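You operate a simulated robot arm through the tools that you are given. There is no shell and no other tool. Be economical: measure what you need, move in short steps, check, and stop when the job is done.

You run a simulated robot arm. Do the job below in one go: nothing can be reset, and whatever is moved stays where it is left.

Task
Scrub the grimy tube from the press clean, then close the gauge on it.
Fine: press lever left up, fingers clear of the die; scrub it on the purple mat with the purple block; block back; leave the length showing.
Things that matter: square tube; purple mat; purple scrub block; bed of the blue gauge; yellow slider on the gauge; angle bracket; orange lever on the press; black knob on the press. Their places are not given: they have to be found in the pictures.

The check looks at the end state, three seconds after you hand in, the way a careful person would. Anything else that was tipped, shoved, dropped, spilled or broken makes it a failure.

Robot
A 6-joint arm with a two-finger parallel gripper, fixed in place. Base frame: the origin is at the foot of the arm, x ahead of it, y to its left, z up; the work surface is at about z = 800. Lengths are in mm, angles in rad, forces in N, time in s.
With the tool pointing down near the work surface it reaches from about 260 to 680 mm from the base axis. Its first joint turns from -1.152 to 1.152 rad. Payload 2.9 kg.
The TCP is the grasp point between the finger pads, 30 mm short of the fingertips. In the tool frame z runs along the fingers and y along their closing line. Largest opening 110 mm; finger width 20, thickness 10; the body of the gripper, 48 by 112 mm, starts 55 mm behind the TCP.
Orientation is that of the tool frame in the base frame, as a unit quaternion [w, x, y, z]. With the fingers straight down and closing along the base's y, the tool's x points along the base's -x, its y along +y and its z along -z.

Tools
- The arm moves only by the tool jog_arm. Its argument "deltas" is a list of rows, each an object of numbers (a shift or turn left out is 0, a gripper value left out holds the last): "x", "y", "z": the shift along the base's x, y, z in mm; "ax", "ay", "az": the turn, a rotation vector about the base's x, y, z in rad; "gripper": the opening, from 0 (shut) to 1 (fully open). In form: [{"x": .., "y": .., "z": .., "ax": .., "ay": .., "az": .., "gripper": ..}, ...]. A call has 1 to 10 rows; each row shifts and turns the commanded pose from where the row before left it. Each row takes 0.2 s and may step no farther than 50 mm and 0.15 rad from the row before; otherwise, or with a gripper value out of range, the whole call is refused. A pose out of reach is approached as far as the arm can. The call stops where the force on the tool passes 90 N (or 10 N more than at its start, if that is more) or the arm is blocked; 0.2 s more then pass. The fingers move at their own pace (about 108 mm/s each) and stop on an object; they squeeze with about 43 N. The grip force told is the motor's: it shows also when the fingers shut on nothing. Time passes only in rows, and 0.2 s behind the last, so rows that do not move let the fingers close. It gives the time, the measured TCP pose, the force on the tool (base axes), the opening and the grip force at its end, in the units of the frame above (readings bear some noise), and new pictures: "views" is both (left out), scene, wrist or none.
- Cameras (640 x 400 px; columns grow to the right, rows downward): "scene" is fixed at [96.7, 463.1, 1379.9]; the picture's right is [-0.45, -0.89, 0.00], its down [-0.53, 0.27, -0.80] and it looks along [0.72, -0.36, -0.60] (base axes); focal length 330 px, centre (320, 200). "wrist" rides on the gripper at [-36, 0, -57] in the tool frame; the picture's right is [0.00, -1.00, 0.00], its down [0.97, 0.00, -0.24] and it looks along [0.24, 0.00, 0.97] (tool axes); focal length 218 px, centre (320, 200).
- point_at(camera, pixels): for up to 12 pixels [column, row] of the newest picture of that camera ("zoom" is the newest enlarged one), the place [x, y, z] in the base frame of the surface seen there, good to about 2 mm. No time passes.
- zoom(camera, box): a new picture of the part [left, top, right, bottom] of that camera's present view, enlarged. No time passes.
- close_job(): hands the job in; it is judged then, once.

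Go step by step. Measure first, check grasps and placings, and put right what went wrong. The budget is 80 turns and 150 pictures, counting those below and the enlarged ones. Unless the task says otherwise, let go and move clear before handing in, and close with one line.

The tools are called after "Call:" as name(argument=value, ...) on one line, values as JSON. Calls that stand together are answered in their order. jog_arm: Moves the arm, as the interface text tells. Its arguments: {"type":"object","properties":{"deltas":{"type":"array"},"views":{"type":"string","enum":["both","scene","wrist","none"]}},"required":["deltas"]} The other tools are called the same way: point_at (camera, pixels) gives the place of the surface under pixels of a picture; zoom (camera, box) takes an enlarged picture of a part of a camera's view; close_job () hands the job in.

At the start:

```text
time: 0.0
eef_pos: [391.9, -133.9, 1112.5]
ee_rot: [0.001, 0.0, 1.0, 0.0]
force: [-0.3, 0.4, -0.4]
opening: 110.0
finger_force: 0.0
```

scene: 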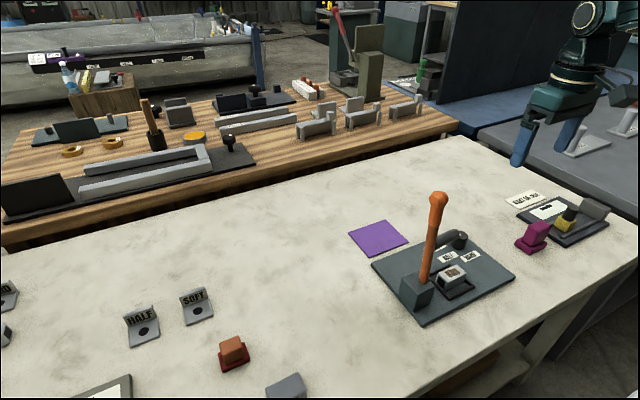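
wrist: 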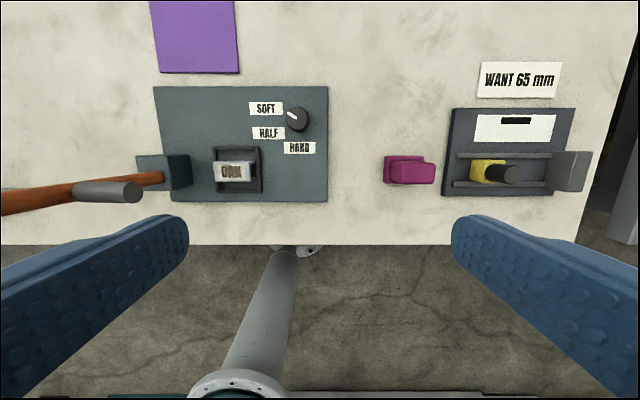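

The wrist picture shows the press plate with the tube in its die near (235,171), the purple mat near (195,37), the block at (410,170) and the gauge at (510,160). I'll enlarge these and measure them.

Call:
zoom(camera="wrist", box=[130, 70, 350, 210])

Call:
zoom(camera="wrist", box=[370, 50, 610, 210])

Call:
zoom(camera="scene", box=[340, 180, 620, 340])

Call:
point_at(camera="wrist", pixels=[[158, 5], [235, 5], [160, 70], [236, 72], [215, 172], [235, 171], [252, 172], [235, 155], [297, 118], [410, 170], [165, 172], [105, 190]])

Call:
point_at(camera="scene", pixels=[[437, 197], [424, 278], [451, 272], [460, 240], [378, 224], [535, 230], [528, 243], [566, 215], [595, 209], [350, 236], [384, 255], [408, 240]])

```text
2.86 times, centred on (240, 140) of wrist
```

zoom: 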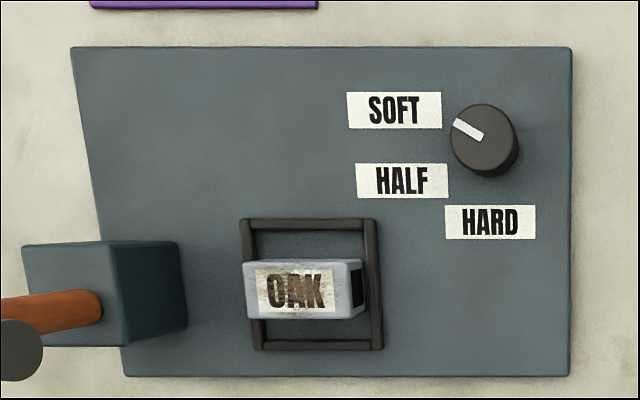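

```text
2.50 times, centred on (490, 130) of wrist
```

zoom: 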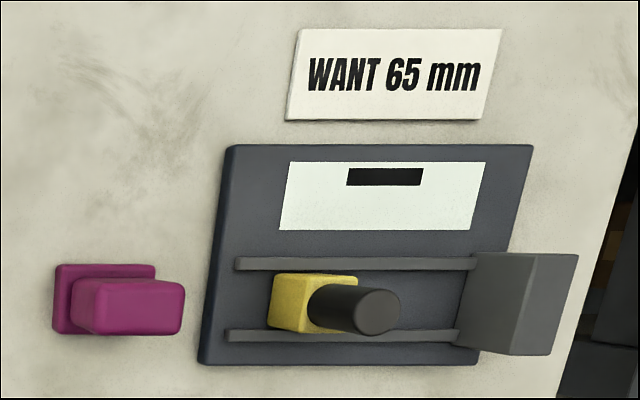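

```text
2.29 times, centred on (480, 260) of scene
```

zoom: 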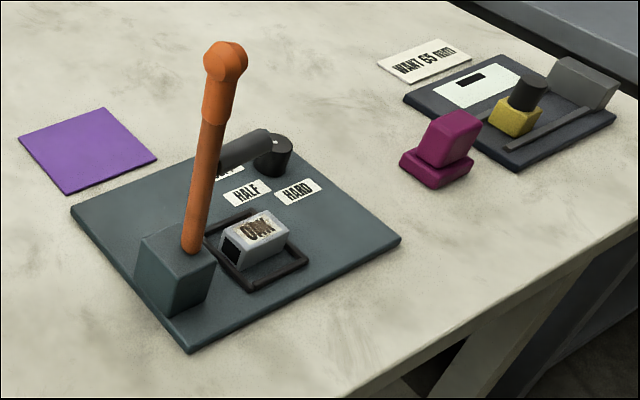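

```text
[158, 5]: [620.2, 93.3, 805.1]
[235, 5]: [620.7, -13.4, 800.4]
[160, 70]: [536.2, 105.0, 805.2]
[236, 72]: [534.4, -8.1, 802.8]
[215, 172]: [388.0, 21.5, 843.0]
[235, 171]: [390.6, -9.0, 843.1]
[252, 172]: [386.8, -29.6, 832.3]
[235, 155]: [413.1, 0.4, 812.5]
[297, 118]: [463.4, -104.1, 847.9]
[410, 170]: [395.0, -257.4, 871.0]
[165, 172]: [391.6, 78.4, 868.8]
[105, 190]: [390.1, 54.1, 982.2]
```

```text
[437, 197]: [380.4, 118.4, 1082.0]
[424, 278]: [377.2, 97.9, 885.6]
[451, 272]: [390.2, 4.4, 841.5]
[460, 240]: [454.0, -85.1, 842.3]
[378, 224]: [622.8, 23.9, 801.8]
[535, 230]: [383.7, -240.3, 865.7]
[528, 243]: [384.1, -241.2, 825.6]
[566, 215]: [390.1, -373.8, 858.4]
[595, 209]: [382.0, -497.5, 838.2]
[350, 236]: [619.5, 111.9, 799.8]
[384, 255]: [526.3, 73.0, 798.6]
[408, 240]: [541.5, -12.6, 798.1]
```

The press has a grey bar attached to the lever (wrist 75–140,190) that may overhang the die, so I measure it along with tube, die and gauge details.

Call:
point_at(camera="scene", pixels=[[435, 245], [445, 241], [457, 238], [438, 292], [448, 296], [457, 289], [464, 280], [459, 270], [447, 275], [441, 282], [472, 292], [444, 304]])

Call:
point_at(camera="wrist", pixels=[[130, 191], [85, 192], [75, 190], [217, 163], [250, 165], [250, 178], [217, 179], [235, 151], [235, 190], [258, 190], [216, 150], [280, 180]])

Call:
zoom(camera="scene", box=[390, 220, 510, 310])

Call:
zoom(camera="scene", box=[0, 260, 320, 400])

```text
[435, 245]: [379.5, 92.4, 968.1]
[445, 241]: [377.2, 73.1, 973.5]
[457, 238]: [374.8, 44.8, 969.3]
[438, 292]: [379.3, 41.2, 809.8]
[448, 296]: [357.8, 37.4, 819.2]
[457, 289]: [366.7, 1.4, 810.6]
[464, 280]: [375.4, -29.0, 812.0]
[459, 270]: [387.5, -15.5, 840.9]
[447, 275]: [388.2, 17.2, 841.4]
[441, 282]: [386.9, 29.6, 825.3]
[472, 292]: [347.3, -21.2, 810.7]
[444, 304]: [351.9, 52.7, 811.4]
```

```text
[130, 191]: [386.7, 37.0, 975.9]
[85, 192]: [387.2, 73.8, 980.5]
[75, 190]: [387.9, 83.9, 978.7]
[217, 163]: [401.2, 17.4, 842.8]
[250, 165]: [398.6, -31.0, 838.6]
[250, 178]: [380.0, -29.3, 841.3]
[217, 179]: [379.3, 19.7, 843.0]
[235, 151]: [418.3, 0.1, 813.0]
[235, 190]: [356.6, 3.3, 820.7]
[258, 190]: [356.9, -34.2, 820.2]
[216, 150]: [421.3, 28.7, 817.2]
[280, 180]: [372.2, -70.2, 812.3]
```

```text
4.44 times, centred on (450, 265) of scene
```

zoom: 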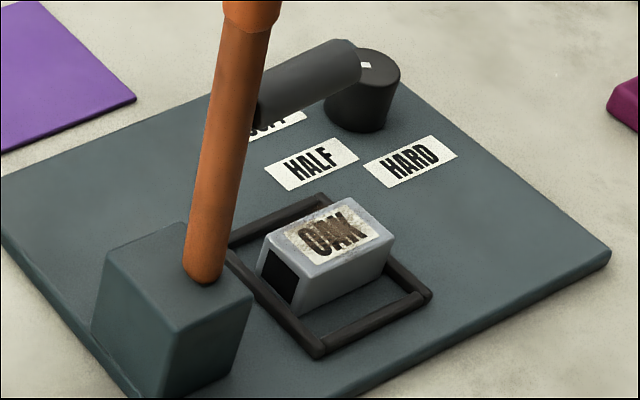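

```text
2.00 times, centred on (160, 330) of scene
```

zoom: 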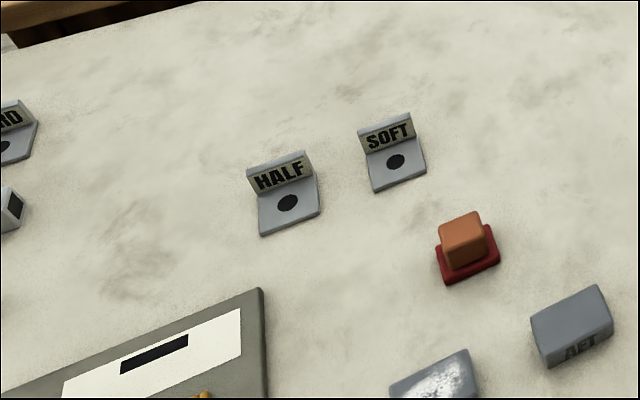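

The tube spans about y −32..27, x 376..403, z 812..843, and the ram ends at about y 30, z 975, so I'll grip it on the −y half with fingers closing along x. First I measure gauge and block.

Call:
point_at(camera="wrist", pixels=[[474, 160], [478, 178], [490, 160], [500, 172], [512, 174], [525, 165], [545, 168], [550, 175], [570, 155], [555, 186], [575, 188], [530, 184]])

Call:
point_at(camera="wrist", pixels=[[387, 160], [387, 180], [402, 163], [430, 165], [432, 180], [405, 182], [430, 158], [448, 150], [520, 156], [460, 184], [520, 150], [570, 112]])

Call:
point_at(camera="scene", pixels=[[515, 247], [528, 252], [548, 240], [522, 236], [545, 222], [548, 232], [560, 226], [570, 228], [563, 220], [575, 212], [583, 207], [580, 215]])

Call:
zoom(camera="scene", box=[500, 180, 620, 260])

```text
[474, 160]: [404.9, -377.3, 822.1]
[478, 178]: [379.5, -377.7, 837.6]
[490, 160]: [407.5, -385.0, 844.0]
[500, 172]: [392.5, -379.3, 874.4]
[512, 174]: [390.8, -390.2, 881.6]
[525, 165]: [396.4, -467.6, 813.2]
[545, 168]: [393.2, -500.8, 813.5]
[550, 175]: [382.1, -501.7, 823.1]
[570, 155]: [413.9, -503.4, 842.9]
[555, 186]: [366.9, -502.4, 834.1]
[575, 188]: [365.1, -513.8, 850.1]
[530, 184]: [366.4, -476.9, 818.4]
```

```text
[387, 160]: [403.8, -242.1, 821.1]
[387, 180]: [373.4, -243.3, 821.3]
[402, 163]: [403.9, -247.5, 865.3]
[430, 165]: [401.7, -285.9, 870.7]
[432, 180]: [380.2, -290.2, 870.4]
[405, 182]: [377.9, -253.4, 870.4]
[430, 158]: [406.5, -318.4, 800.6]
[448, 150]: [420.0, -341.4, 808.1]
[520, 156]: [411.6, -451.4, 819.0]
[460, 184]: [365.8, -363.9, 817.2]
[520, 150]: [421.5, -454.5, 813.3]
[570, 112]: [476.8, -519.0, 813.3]
```

```text
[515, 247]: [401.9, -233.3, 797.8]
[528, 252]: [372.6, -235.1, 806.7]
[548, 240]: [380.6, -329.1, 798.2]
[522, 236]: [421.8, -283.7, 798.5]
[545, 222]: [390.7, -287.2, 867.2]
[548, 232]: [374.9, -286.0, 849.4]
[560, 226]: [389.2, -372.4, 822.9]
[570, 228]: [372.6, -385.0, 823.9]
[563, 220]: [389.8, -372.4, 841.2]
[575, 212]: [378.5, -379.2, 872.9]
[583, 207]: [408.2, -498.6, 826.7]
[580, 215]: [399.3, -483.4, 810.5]
```

```text
5.00 times, centred on (560, 220) of scene
```

zoom: 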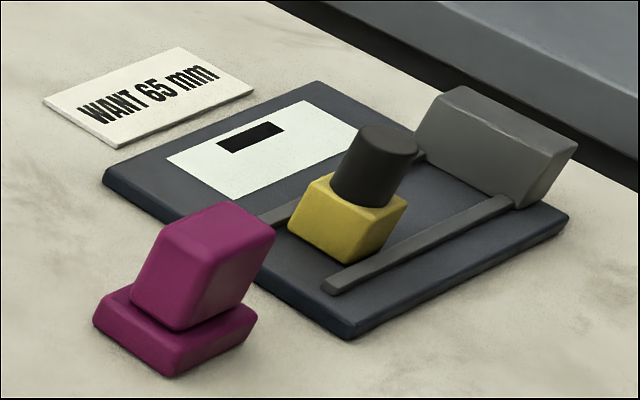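

The gauge has about 97 mm between slider and stop (y −405 to −502), and its rails are low (z 819). I'll turn the tool 90° so the fingers close along x, and move above the tube's −y half.

Call:
jog_arm(deltas=[{"az": -0.143, "y": 12}, {"az": -0.143, "y": 12}, {"az": -0.143, "y": 12}, {"az": -0.143, "y": 12}, {"az": -0.143, "y": 12}, {"az": -0.143, "y": 12}, {"az": -0.143, "y": 12}, {"az": -0.143, "y": 12}, {"az": -0.143, "y": 12}, {"az": -0.143, "y": 12, "x": -3, "gripper": 0.5}], views="none")

Call:
jog_arm(deltas=[{"az": -0.141, "z": -40}, {"z": -40}, {"z": -30}, {}], views="both")

```text
time: 2.2
eef_pos: [387.5, -13.0, 1112.4]
ee_rot: [0.0, 0.656, 0.755, 0.0]
force: [-0.2, -0.2, -0.4]
opening: 55.3
finger_force: 0.0
```

```text
time: 3.2
eef_pos: [388.8, -12.5, 1002.8]
ee_rot: [0.0, 0.707, 0.707, 0.0]
force: [0.2, 0.2, 1.0]
opening: 55.1
finger_force: 0.0
```

scene: 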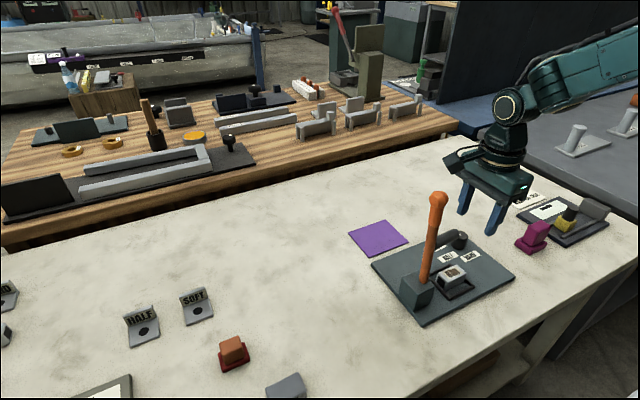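
wrist: 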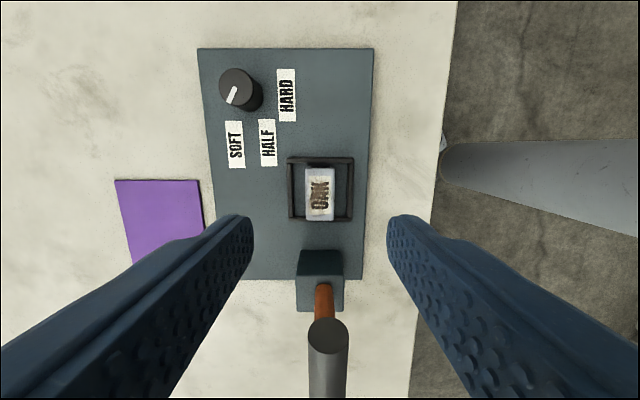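

The turn is done. I measure the ram end and the tube again from here before lowering.

Call:
point_at(camera="wrist", pixels=[[328, 325], [328, 338], [320, 168], [308, 180], [333, 180], [320, 195], [309, 218], [332, 218], [320, 161], [293, 190], [348, 190], [320, 275]])

Call:
zoom(camera="wrist", box=[260, 140, 380, 240])

```text
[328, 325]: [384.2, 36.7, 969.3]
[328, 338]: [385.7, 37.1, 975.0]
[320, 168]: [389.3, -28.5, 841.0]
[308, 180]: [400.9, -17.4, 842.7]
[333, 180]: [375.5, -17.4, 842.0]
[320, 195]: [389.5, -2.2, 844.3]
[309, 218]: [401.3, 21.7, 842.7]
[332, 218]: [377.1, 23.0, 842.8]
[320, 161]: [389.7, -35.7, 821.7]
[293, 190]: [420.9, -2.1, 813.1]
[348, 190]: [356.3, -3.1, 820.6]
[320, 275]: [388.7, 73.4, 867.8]
```

```text
4.00 times, centred on (320, 190) of wrist
```

zoom: 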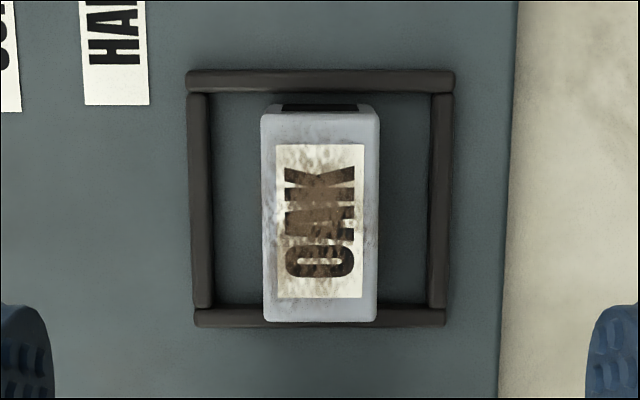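

The tube is y −31..25 and the ram end sits at y 37. I shift 5 mm further to −y for clearance, lower to TCP z≈855, and check before closing.

Call:
jog_arm(deltas=[{"y": -5, "z": -40}, {"z": -40}, {"z": -40}, {"z": -20}, {"z": -8}, {}], views="both")

```text
time: 4.6
eef_pos: [395.6, -19.8, 855.0]
ee_rot: [0.005, 0.71, 0.704, 0.004]
force: [48.6, -7.7, 13.0]
opening: 55.1
finger_force: 0.1
```

scene: 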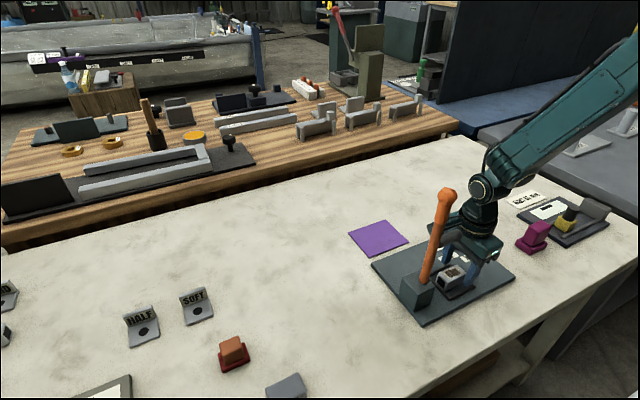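
wrist: 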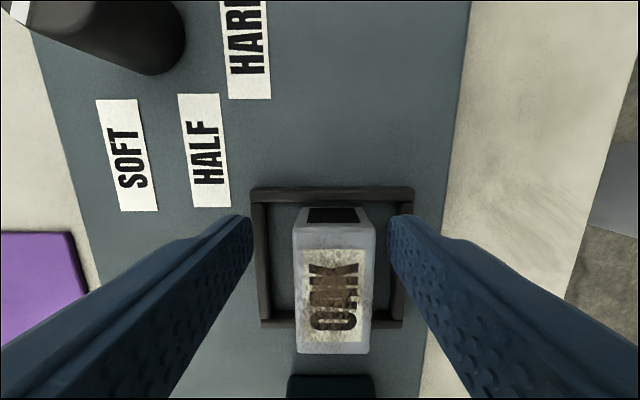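

There is a 48 N sideways force in x and the lever top has shifted (437→447), so the wrist is touching the ram or lever. I back straight up along the same path.

Call:
jog_arm(deltas=[{"z": 8}, {"z": 20}, {"z": 40}, {"z": 40}, {"z": 40, "y": -10}, {}], views="both")

```text
time: 5.0
eef_pos: [394.6, -18.4, 860.3]
ee_rot: [0.005, 0.712, 0.703, 0.003]
force: [19.8, 3.2, -5.5]
opening: 55.0
finger_force: 0.1
stopped in row 2: the force on the tool passed its limit (the readings are from after the stop); the commanded pose is now the measured one
```

scene: 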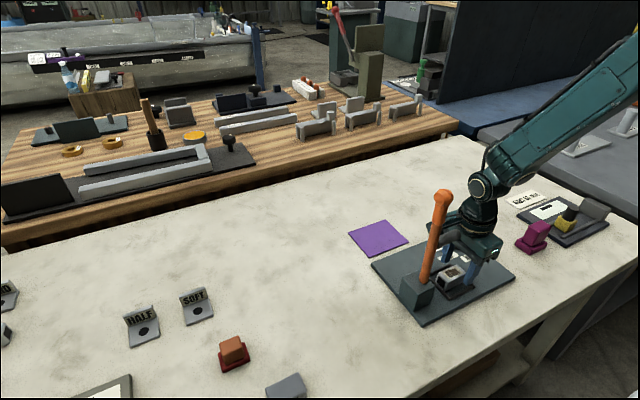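
wrist: 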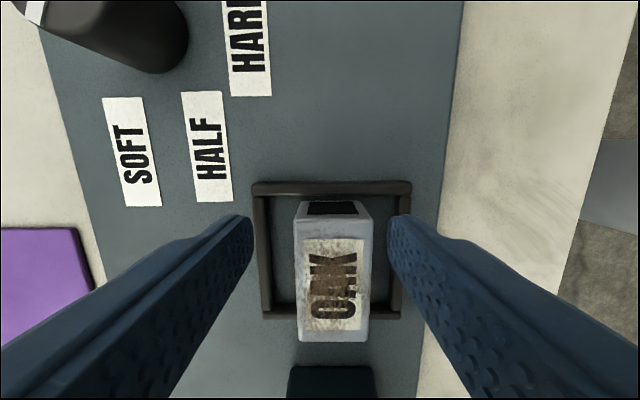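

The upward move stopped on contact; I look closely at where the wrist meets the lever.

Call:
zoom(camera="scene", box=[400, 170, 520, 300])

Call:
point_at(camera="scene", pixels=[[442, 196], [438, 225], [448, 234], [455, 230], [462, 235], [470, 240], [427, 275]])

```text
3.08 times, centred on (460, 235) of scene
```

zoom: 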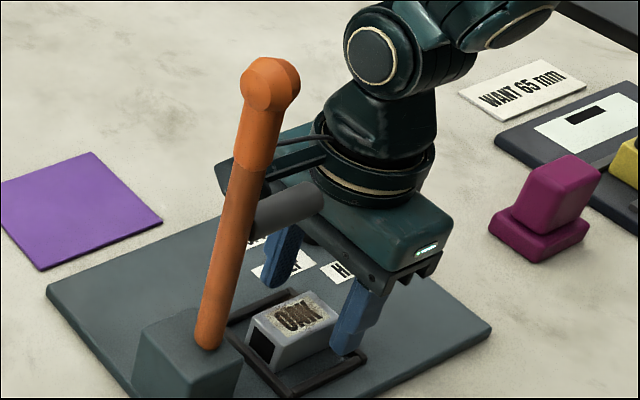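

```text
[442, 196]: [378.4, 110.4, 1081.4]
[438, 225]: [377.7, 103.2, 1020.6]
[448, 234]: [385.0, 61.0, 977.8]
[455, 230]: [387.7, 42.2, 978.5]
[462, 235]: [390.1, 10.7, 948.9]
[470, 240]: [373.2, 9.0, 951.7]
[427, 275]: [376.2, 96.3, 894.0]
```

The ram end is against the wrist's flange, with the lever pulled slightly toward −y. I slide away along −y in small steps at the same height, where the fingers stay above the die rail.

Call:
jog_arm(deltas=[{"y": -3}, {"y": -4}, {"y": -4}], views="none")

```text
time: 5.8
eef_pos: [393.9, -29.3, 859.0]
ee_rot: [0.004, 0.711, 0.704, 0.003]
force: [24.3, 1.0, 2.4]
opening: 55.0
finger_force: 0.0
```

The x force of 24 N remains although y moved freely, so something else is pressing; I look again.

Call:
jog_arm(deltas=[{}], views="both")

Call:
zoom(camera="scene", box=[400, 170, 520, 300])

```text
time: 6.2
eef_pos: [393.2, -28.4, 861.0]
ee_rot: [0.005, 0.71, 0.704, 0.002]
force: [20.7, -4.0, 8.5]
opening: 55.0
finger_force: 0.1
```

scene: 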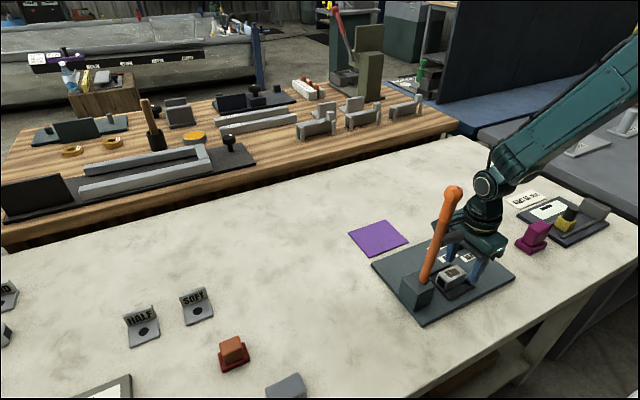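
wrist: 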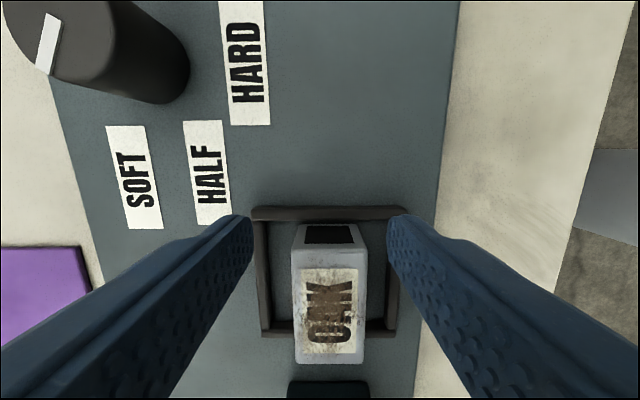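

```text
3.08 times, centred on (460, 235) of scene
```

zoom: 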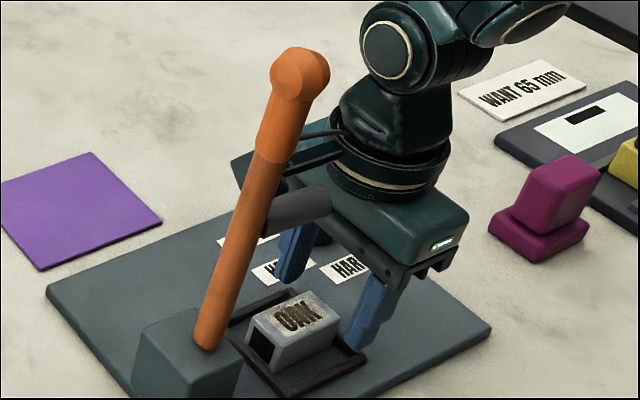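

The lever has followed us (top now near scene 453,193), so some part is hooked on it. I measure the parts around the contact.

Call:
point_at(camera="zoom", pixels=[[290, 60], [250, 180], [325, 195], [300, 205], [280, 212], [310, 148], [335, 152], [250, 160], [310, 180], [345, 180], [340, 215], [300, 133]])

Call:
zoom(camera="scene", box=[430, 190, 500, 260])

```text
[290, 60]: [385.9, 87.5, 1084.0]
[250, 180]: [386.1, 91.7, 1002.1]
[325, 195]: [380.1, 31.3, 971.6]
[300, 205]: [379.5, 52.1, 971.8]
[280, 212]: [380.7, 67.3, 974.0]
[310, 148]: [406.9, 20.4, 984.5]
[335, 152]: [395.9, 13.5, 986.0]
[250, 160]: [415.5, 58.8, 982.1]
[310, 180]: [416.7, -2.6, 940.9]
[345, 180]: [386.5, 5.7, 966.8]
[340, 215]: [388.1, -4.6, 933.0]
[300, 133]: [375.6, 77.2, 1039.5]
```

```text
5.71 times, centred on (465, 225) of scene
```

zoom: 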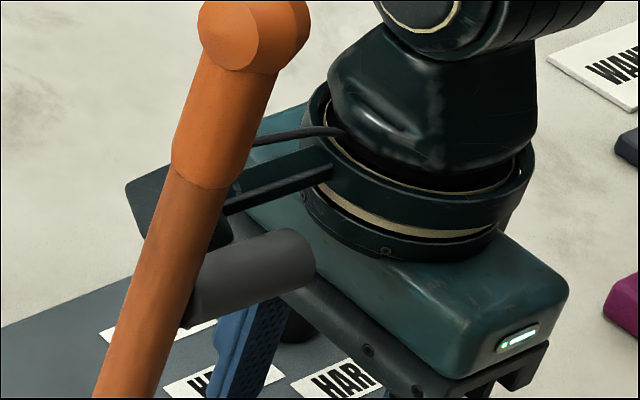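

A camera bracket sticks out on the tool's +x side (about [415, 59, 982]) and is wedged beside the lever's +x side. I'll open the fingers, ease 6 mm toward +x to free it, and then use the flange to push the lever back.

Call:
jog_arm(deltas=[{"gripper": 0.75}, {"x": 3}, {"x": 3}, {"x": 2}, {}], views="scene")

Call:
zoom(camera="scene", box=[400, 170, 520, 300])

```text
time: 7.4
eef_pos: [400.8, -29.1, 858.8]
ee_rot: [0.002, 0.71, 0.704, 0.002]
force: [-0.1, 0.0, 0.6]
opening: 82.7
finger_force: 0.1
```

scene: 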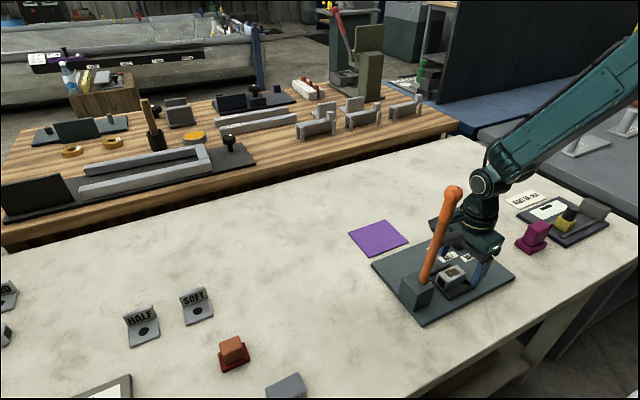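

```text
3.08 times, centred on (460, 235) of scene
```

zoom: 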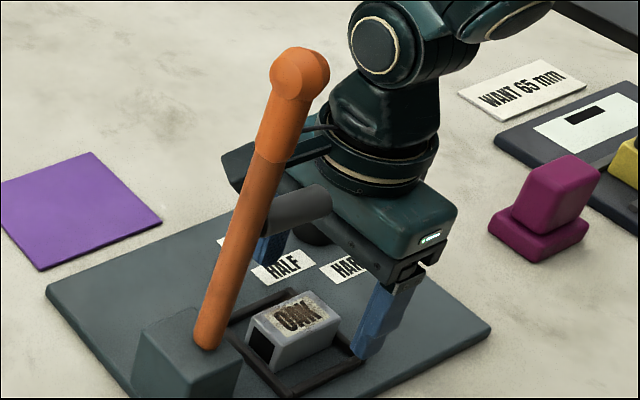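

Freed: force zero, and the lever holds its tilt by friction. I move 12 mm more to +x, rise clear, then plan the lever correction.

Call:
jog_arm(deltas=[{"x": 6}, {"x": 5}, {"z": 10}, {"z": 20}, {"z": 30, "y": -10}, {"z": 40, "y": -20}, {"z": 40, "y": -20}, {"z": 20}, {}], views="both")

Call:
zoom(camera="scene", box=[390, 120, 550, 300])

```text
time: 9.4
eef_pos: [411.2, -78.3, 1019.9]
ee_rot: [0.003, 0.709, 0.705, 0.002]
force: [-0.1, 1.1, -0.5]
opening: 82.5
finger_force: 0.0
```

scene: 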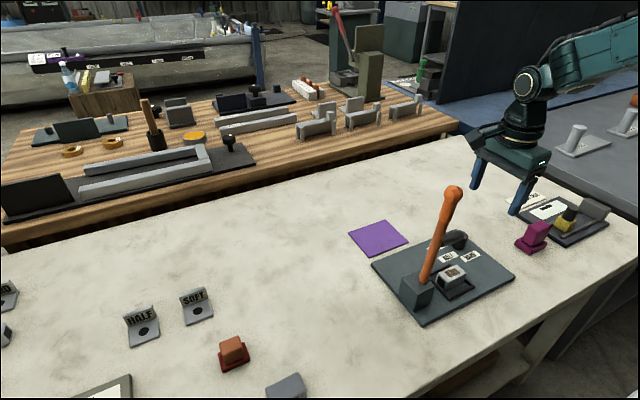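
wrist: 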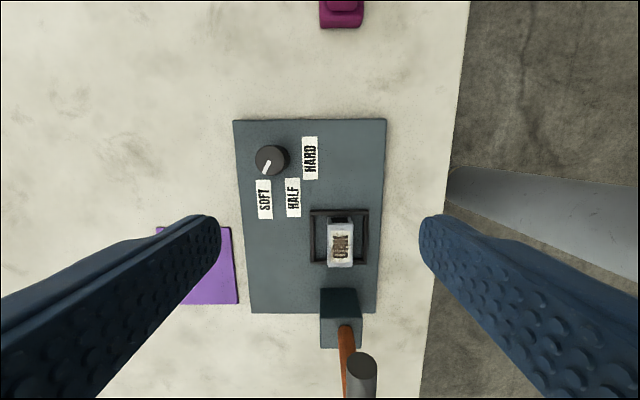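

```text
2.22 times, centred on (470, 210) of scene
```

zoom: 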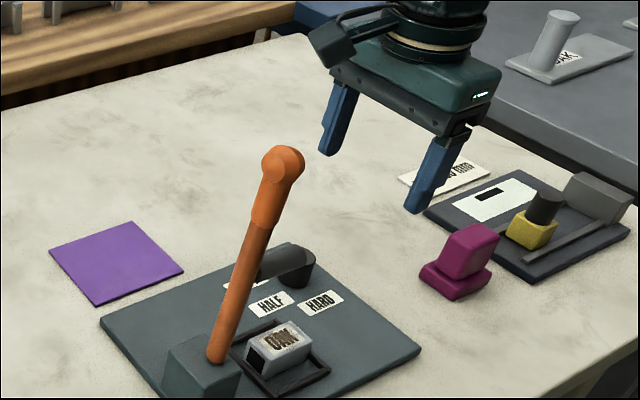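

The lever is tilted but untouched otherwise. I measure the camera housing relative to the gripper, and the lever's present tilt.

Call:
point_at(camera="zoom", pixels=[[320, 42], [345, 45], [370, 12], [385, 30], [335, 75], [440, 45], [400, 70], [283, 160], [265, 215], [225, 330], [285, 262], [265, 265]])

Call:
point_at(camera="wrist", pixels=[[340, 240], [328, 262], [352, 262], [340, 222], [360, 357], [362, 375]])

```text
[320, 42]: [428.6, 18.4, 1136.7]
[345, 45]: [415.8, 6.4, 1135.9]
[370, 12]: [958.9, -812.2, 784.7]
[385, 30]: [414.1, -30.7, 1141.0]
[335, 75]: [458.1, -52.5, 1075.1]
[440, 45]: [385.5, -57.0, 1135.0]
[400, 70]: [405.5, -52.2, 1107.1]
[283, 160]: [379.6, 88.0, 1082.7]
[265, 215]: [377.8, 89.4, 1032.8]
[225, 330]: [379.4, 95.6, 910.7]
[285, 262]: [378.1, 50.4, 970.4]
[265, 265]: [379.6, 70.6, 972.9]
```

```text
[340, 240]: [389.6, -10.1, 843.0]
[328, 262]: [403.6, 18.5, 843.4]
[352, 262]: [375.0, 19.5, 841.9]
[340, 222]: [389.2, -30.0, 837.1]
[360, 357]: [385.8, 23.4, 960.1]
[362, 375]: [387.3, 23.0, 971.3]
```

The housing reaches ~95 mm along the tool's +x at 117 mm behind the TCP, so I turn the tool by π to put it on the −y side. Then I'll push the ram tip (y 23, z 968) back to its original y≈37.

Call:
jog_arm(deltas=[{"az": 0.1428, "z": 10}, {"az": 0.1428, "z": 10}, {"az": 0.1428}, {"az": 0.1428}, {"az": 0.1428}, {"az": 0.1428}, {"az": 0.1428}, {"az": 0.1428}, {"az": 0.1428}, {"az": 0.1428}], views="none")

Call:
jog_arm(deltas=[{"az": 0.1428}, {"az": 0.1428}, {"az": 0.1428}, {"az": 0.1428}, {"az": 0.1428}, {"az": 0.1428}, {"az": 0.1428}, {"az": 0.1428}, {"az": 0.1428}, {"az": 0.1428}], views="none")

Call:
jog_arm(deltas=[{"az": 0.1428}, {"az": 0.1428, "gripper": 0}, {"x": -26, "y": 20}, {"z": -30, "y": 10}, {"z": -26}, {}], views="both")

```text
time: 11.6
eef_pos: [411.5, -76.8, 1039.4]
ee_rot: [0.001, 0.075, 0.997, 0.003]
force: [0.1, 0.2, 0.2]
opening: 82.5
finger_force: 0.0
```

```text
time: 13.8
eef_pos: [411.5, -78.8, 1039.1]
ee_rot: [-0.001, -0.596, 0.803, 0.004]
force: [0.8, -0.2, 0.6]
opening: 82.6
finger_force: 0.1
```

```text
time: 15.2
eef_pos: [387.2, -47.4, 983.0]
ee_rot: [-0.001, -0.704, 0.71, 0.002]
force: [-0.1, 0.5, -0.3]
opening: 0.0
finger_force: 37.8
```

scene: 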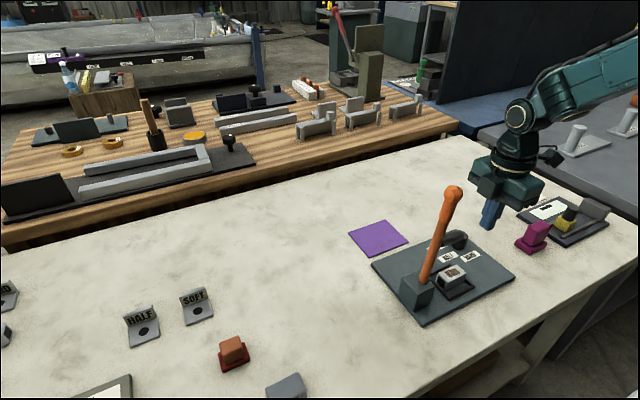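
wrist: 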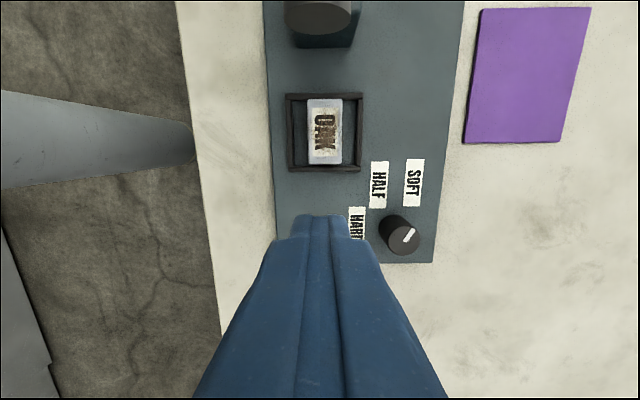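

Now the housing is on −y. I push the ram tip with the closed fingers: contact expected at TCP y≈13, ending at about y 27.

Call:
jog_arm(deltas=[{"y": 30}, {"y": 20}, {"y": 10}, {"y": 5}, {"y": 4}, {"y": 3}, {}], views="scene")

Call:
zoom(camera="scene", box=[400, 170, 520, 300])

```text
time: 16.8
eef_pos: [385.2, 23.8, 983.8]
ee_rot: [0.0, -0.703, 0.711, 0.004]
force: [-0.7, -2.4, 1.1]
opening: 0.1
finger_force: 38.2
```

scene: 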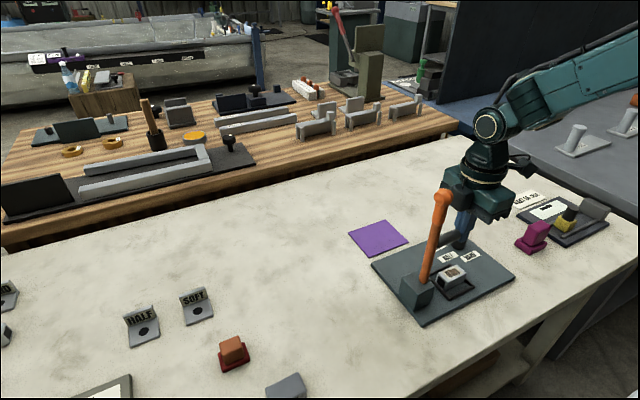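

```text
3.08 times, centred on (460, 235) of scene
```

zoom: 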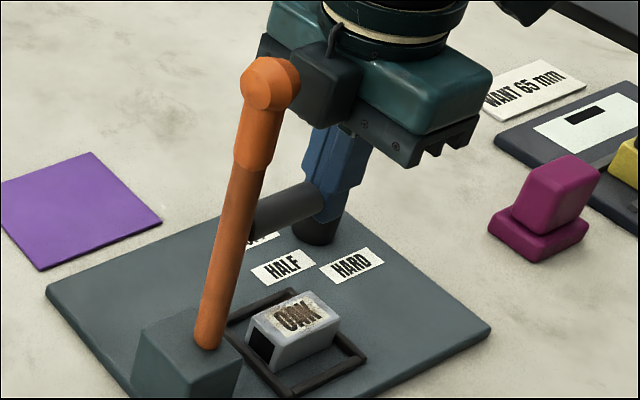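

It moves back with little force (lever top now near column 441 against 437 originally). A few millimetres more, checking the stop force.

Call:
jog_arm(deltas=[{"y": 2}, {"y": 2}, {"y": 1}, {"y": 1}, {}], views="scene")

Call:
point_at(camera="scene", pixels=[[437, 200], [440, 200]])

```text
time: 18.0
eef_pos: [384.5, 28.3, 983.6]
ee_rot: [-0.002, -0.703, 0.711, 0.003]
force: [-2.4, -15.3, 4.7]
opening: 0.0
finger_force: 37.4
```

scene: 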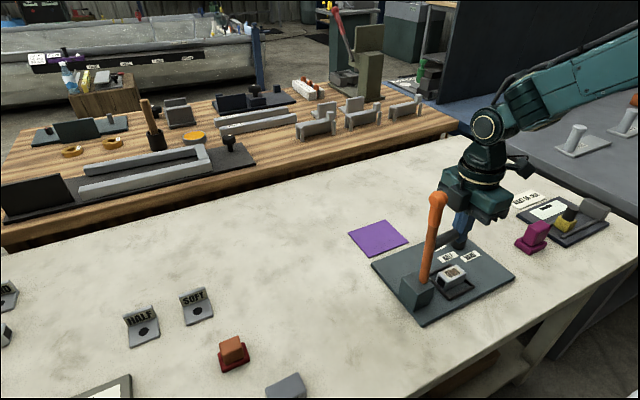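

```text
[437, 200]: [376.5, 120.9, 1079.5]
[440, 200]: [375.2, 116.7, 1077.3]
```

The lever is back at its original place (top at 437,197) against its stop (15 N). I back off in −y, open to 55 mm, and descend over the tube at y≈−20, x≈389.

Call:
jog_arm(deltas=[{"y": -20}, {"y": -28, "gripper": 0.5}, {"x": 4}, {"z": -40}, {"z": -30}, {}], views="both")

```text
time: 19.4
eef_pos: [388.5, -19.2, 913.3]
ee_rot: [-0.002, -0.704, 0.711, 0.003]
force: [1.3, 0.5, 0.4]
opening: 55.0
finger_force: 0.1
```

scene: 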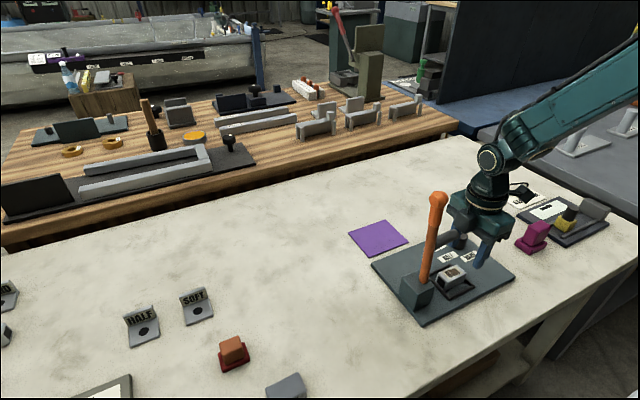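
wrist: 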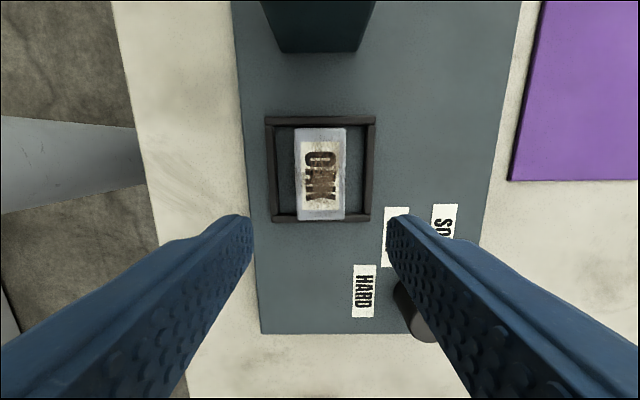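

Force is near zero. Before going lower I check the gap between the gripper's camera box and the ram tip.

Call:
zoom(camera="scene", box=[420, 160, 540, 280])

Call:
point_at(camera="scene", pixels=[[450, 205], [455, 212], [452, 228], [460, 230], [465, 205], [470, 222], [463, 238], [480, 208]])

```text
3.33 times, centred on (480, 220) of scene
```

zoom: 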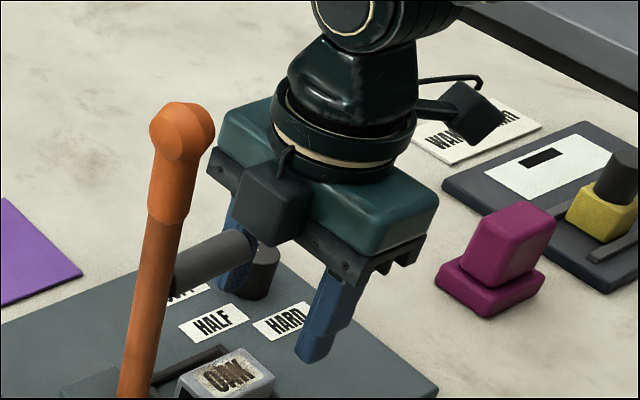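

```text
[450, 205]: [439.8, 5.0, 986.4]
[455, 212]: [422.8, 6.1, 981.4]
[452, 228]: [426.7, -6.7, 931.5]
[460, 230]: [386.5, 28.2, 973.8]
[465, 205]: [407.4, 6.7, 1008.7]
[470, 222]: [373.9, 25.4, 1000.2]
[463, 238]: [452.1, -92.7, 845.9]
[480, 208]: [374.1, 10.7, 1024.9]
```

The box face is near y 26 and the ram tip at y 37, which is a thin but adequate gap. I shift 2 mm more to −y and descend to TCP z≈855.

Call:
jog_arm(deltas=[{"y": -2}, {"z": -20}, {"z": -20}, {"z": -12}, {"z": -6}, {}], views="both")

```text
time: 20.8
eef_pos: [389.7, -20.0, 854.2]
ee_rot: [-0.002, -0.703, 0.711, 0.003]
force: [-0.3, 0.1, 0.3]
opening: 55.0
finger_force: 0.1
```

scene: 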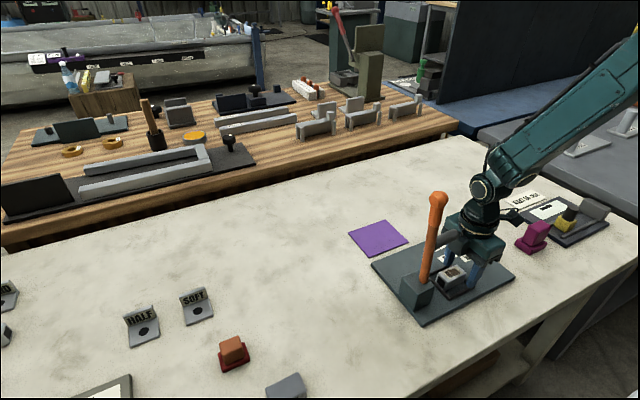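
wrist: 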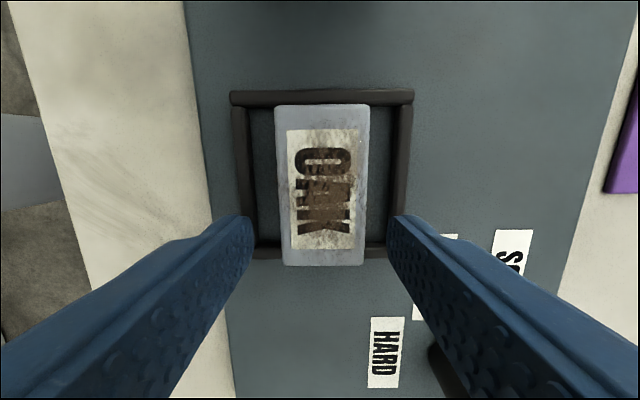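

Force is zero and the fingers straddle the tube's −y half. Closing, then a small lift to check.

Call:
jog_arm(deltas=[{"gripper": 0.1}, {}, {}, {"z": 5}, {"z": 5}, {}], views="both")

```text
time: 22.2
eef_pos: [388.4, -21.7, 864.9]
ee_rot: [-0.002, -0.704, 0.711, 0.004]
force: [-0.3, 0.5, -0.5]
opening: 28.8
finger_force: 43.4
```

scene: 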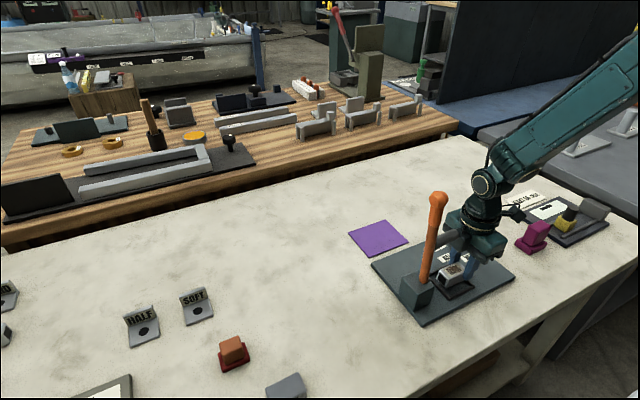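
wrist: 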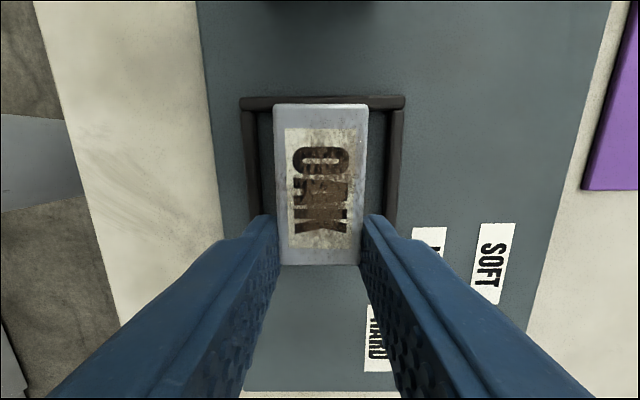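

The tube is held (28.8 mm, 43 N). I lift a bit more, back away from the ram in −y, rise, and carry it toward the mat.

Call:
jog_arm(deltas=[{"z": 12}, {"y": -25}, {"y": -20, "z": 20}, {"z": 35, "x": 10}, {"z": 30, "x": 30}, {"x": 40}, {"x": 40}, {"x": 40, "y": 20}, {"x": 30, "y": 30}, {"y": 34}], views="none")

Call:
jog_arm(deltas=[{"z": -40}, {"z": -30}, {}], views="both")

```text
time: 24.4
eef_pos: [578.4, 18.7, 962.2]
ee_rot: [-0.001, -0.703, 0.711, 0.002]
force: [0.3, -0.2, -0.5]
opening: 28.5
finger_force: 43.0
```

```text
time: 25.2
eef_pos: [579.8, 18.3, 893.8]
ee_rot: [-0.002, -0.703, 0.711, 0.003]
force: [-0.1, -0.6, -0.6]
opening: 28.8
finger_force: 43.4
```

scene: 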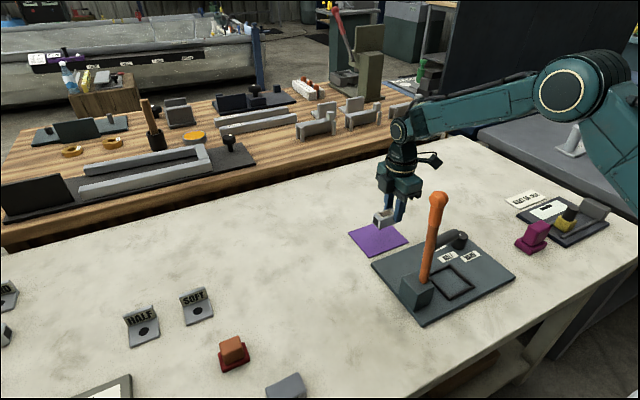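
wrist: 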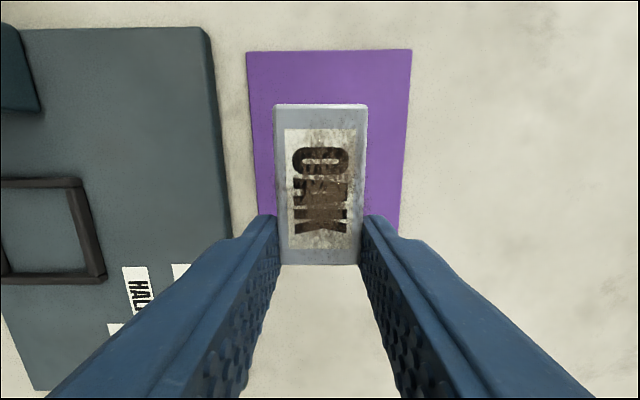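

The tube is over the mat and held straight. I shift 8 mm in +y to centre it, then lower in small steps to contact near TCP z 846.

Call:
jog_arm(deltas=[{"y": 8}, {"z": -25}, {"z": -12}, {"z": -5}, {"z": -3}, {}], views="scene")

Call:
zoom(camera="scene", box=[340, 170, 460, 270])

```text
time: 26.6
eef_pos: [578.6, 26.7, 848.2]
ee_rot: [-0.001, -0.704, 0.71, 0.003]
force: [-2.9, 1.3, 8.2]
opening: 29.0
finger_force: 42.4
```

scene: 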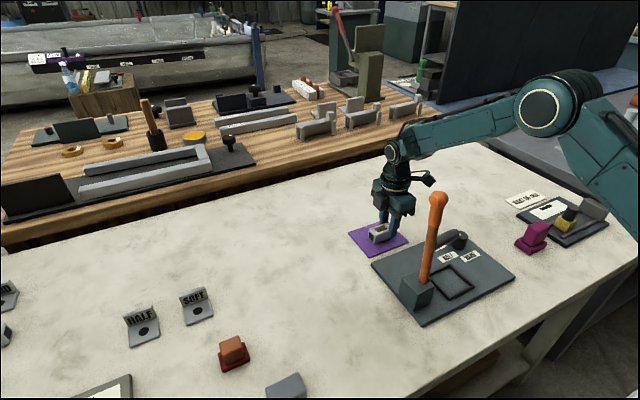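

```text
4.00 times, centred on (400, 220) of scene
```

zoom: 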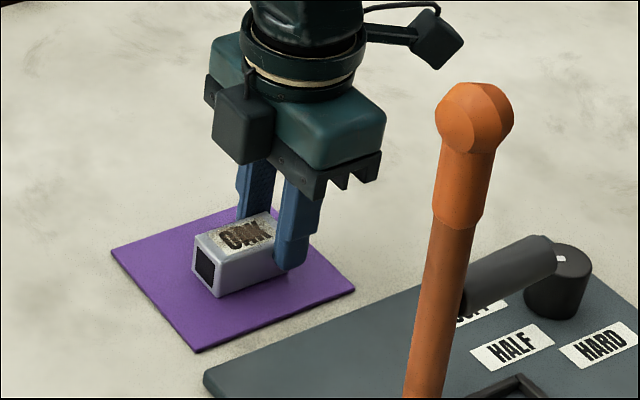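

Contact at 8 N and the tube sits on the mat. I open and rise, then head over the purple block.

Call:
jog_arm(deltas=[{"gripper": 0.5}, {}, {"z": 30}, {"z": 40}, {"z": 40}, {}], views="both")

Call:
point_at(camera="wrist", pixels=[[320, 190], [309, 170], [331, 170]])

```text
time: 28.0
eef_pos: [580.3, 24.1, 957.9]
ee_rot: [-0.002, -0.703, 0.711, 0.003]
force: [0.3, 1.0, -0.9]
opening: 55.2
finger_force: 0.1
```

scene: 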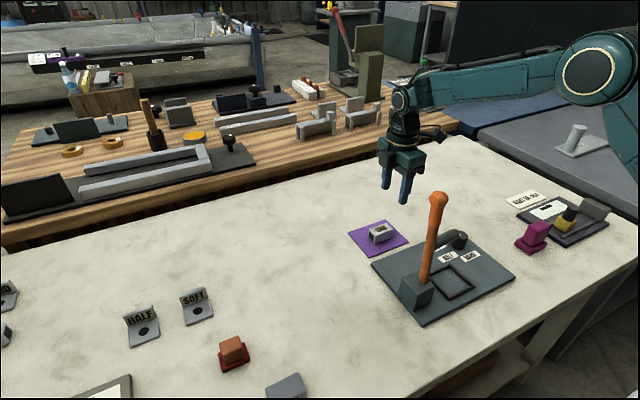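
wrist: 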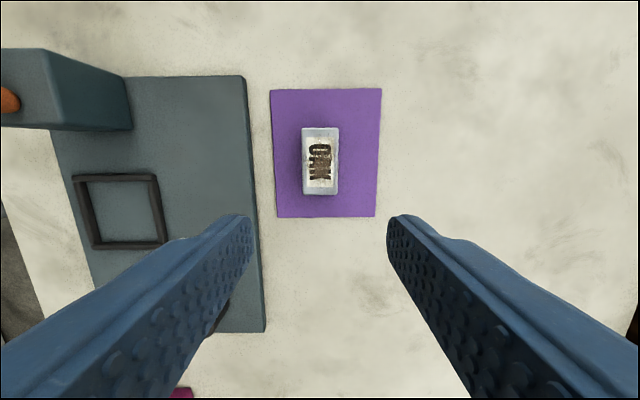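

```text
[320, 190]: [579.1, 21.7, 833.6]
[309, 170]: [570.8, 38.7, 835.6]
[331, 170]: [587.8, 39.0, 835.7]
```

The tube sits on the mat at about (579, 45), top z 835.6. I go above the block at (390, −268).

Call:
jog_arm(deltas=[{"z": 20, "y": -40, "x": -10}, {"y": -40, "x": -28}, {"y": -40, "x": -28}, {"y": -40, "x": -28}, {"y": -40, "x": -28}, {"y": -40, "x": -28}, {"y": -40, "x": -28}, {"y": -12, "x": -12}, {}], views="both")

```text
time: 30.0
eef_pos: [387.6, -265.9, 977.9]
ee_rot: [-0.002, -0.703, 0.711, 0.003]
force: [-0.2, 0.2, 0.1]
opening: 54.8
finger_force: 0.1
```

scene: 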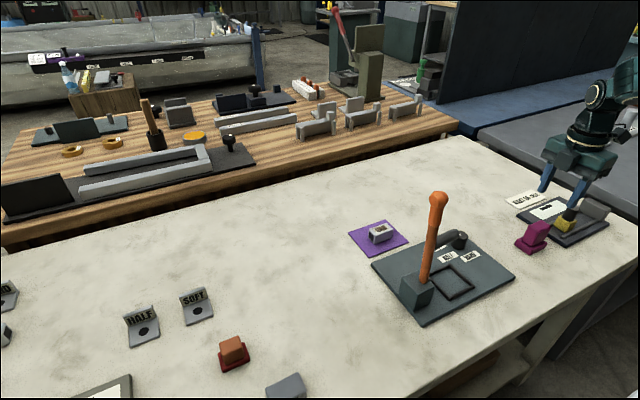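
wrist: 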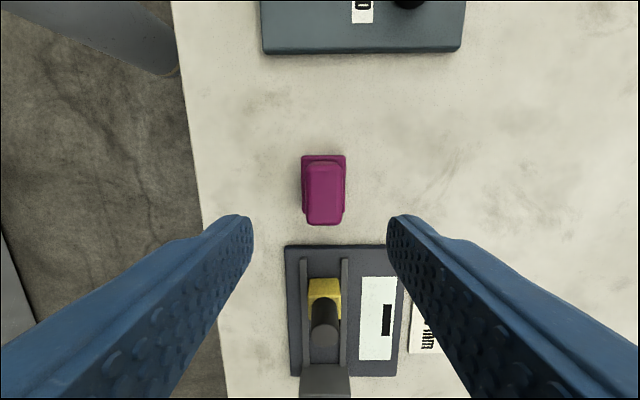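

Call:
zoom(camera="wrist", box=[270, 130, 380, 250])

Call:
point_at(camera="wrist", pixels=[[309, 169], [340, 169], [309, 215], [341, 215], [325, 168], [325, 220], [325, 190], [304, 157], [343, 157], [304, 190], [345, 190], [305, 212]])

```text
3.33 times, centred on (325, 190) of wrist
```

zoom: 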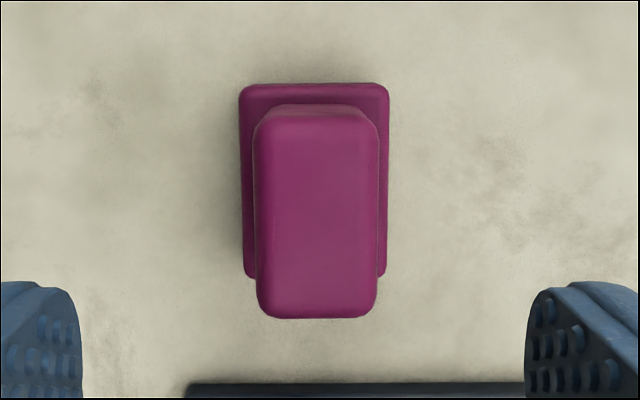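

```text
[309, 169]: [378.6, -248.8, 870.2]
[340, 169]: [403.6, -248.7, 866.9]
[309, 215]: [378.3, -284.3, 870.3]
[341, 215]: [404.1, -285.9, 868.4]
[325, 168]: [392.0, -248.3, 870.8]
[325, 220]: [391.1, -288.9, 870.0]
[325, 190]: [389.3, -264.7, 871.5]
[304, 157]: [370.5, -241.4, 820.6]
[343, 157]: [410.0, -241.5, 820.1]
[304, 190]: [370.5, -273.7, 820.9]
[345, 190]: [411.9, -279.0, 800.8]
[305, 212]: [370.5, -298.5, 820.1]
```

The handle is x 377..405, y −247..−291 above a base with top z 821. I descend to TCP z≈857 and grip it.

Call:
jog_arm(deltas=[{"x": 3, "y": -3, "z": -40}, {"z": -40}, {"z": -30}, {"z": -11}, {"gripper": 0.1}, {}, {}], views="wrist")

```text
time: 31.6
eef_pos: [391.9, -267.3, 855.0]
ee_rot: [-0.003, -0.704, 0.711, 0.003]
force: [0.6, 0.2, -0.8]
opening: 29.1
finger_force: 43.2
```

wrist: 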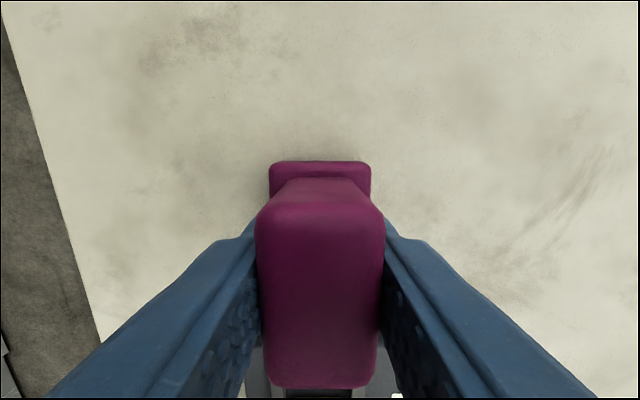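

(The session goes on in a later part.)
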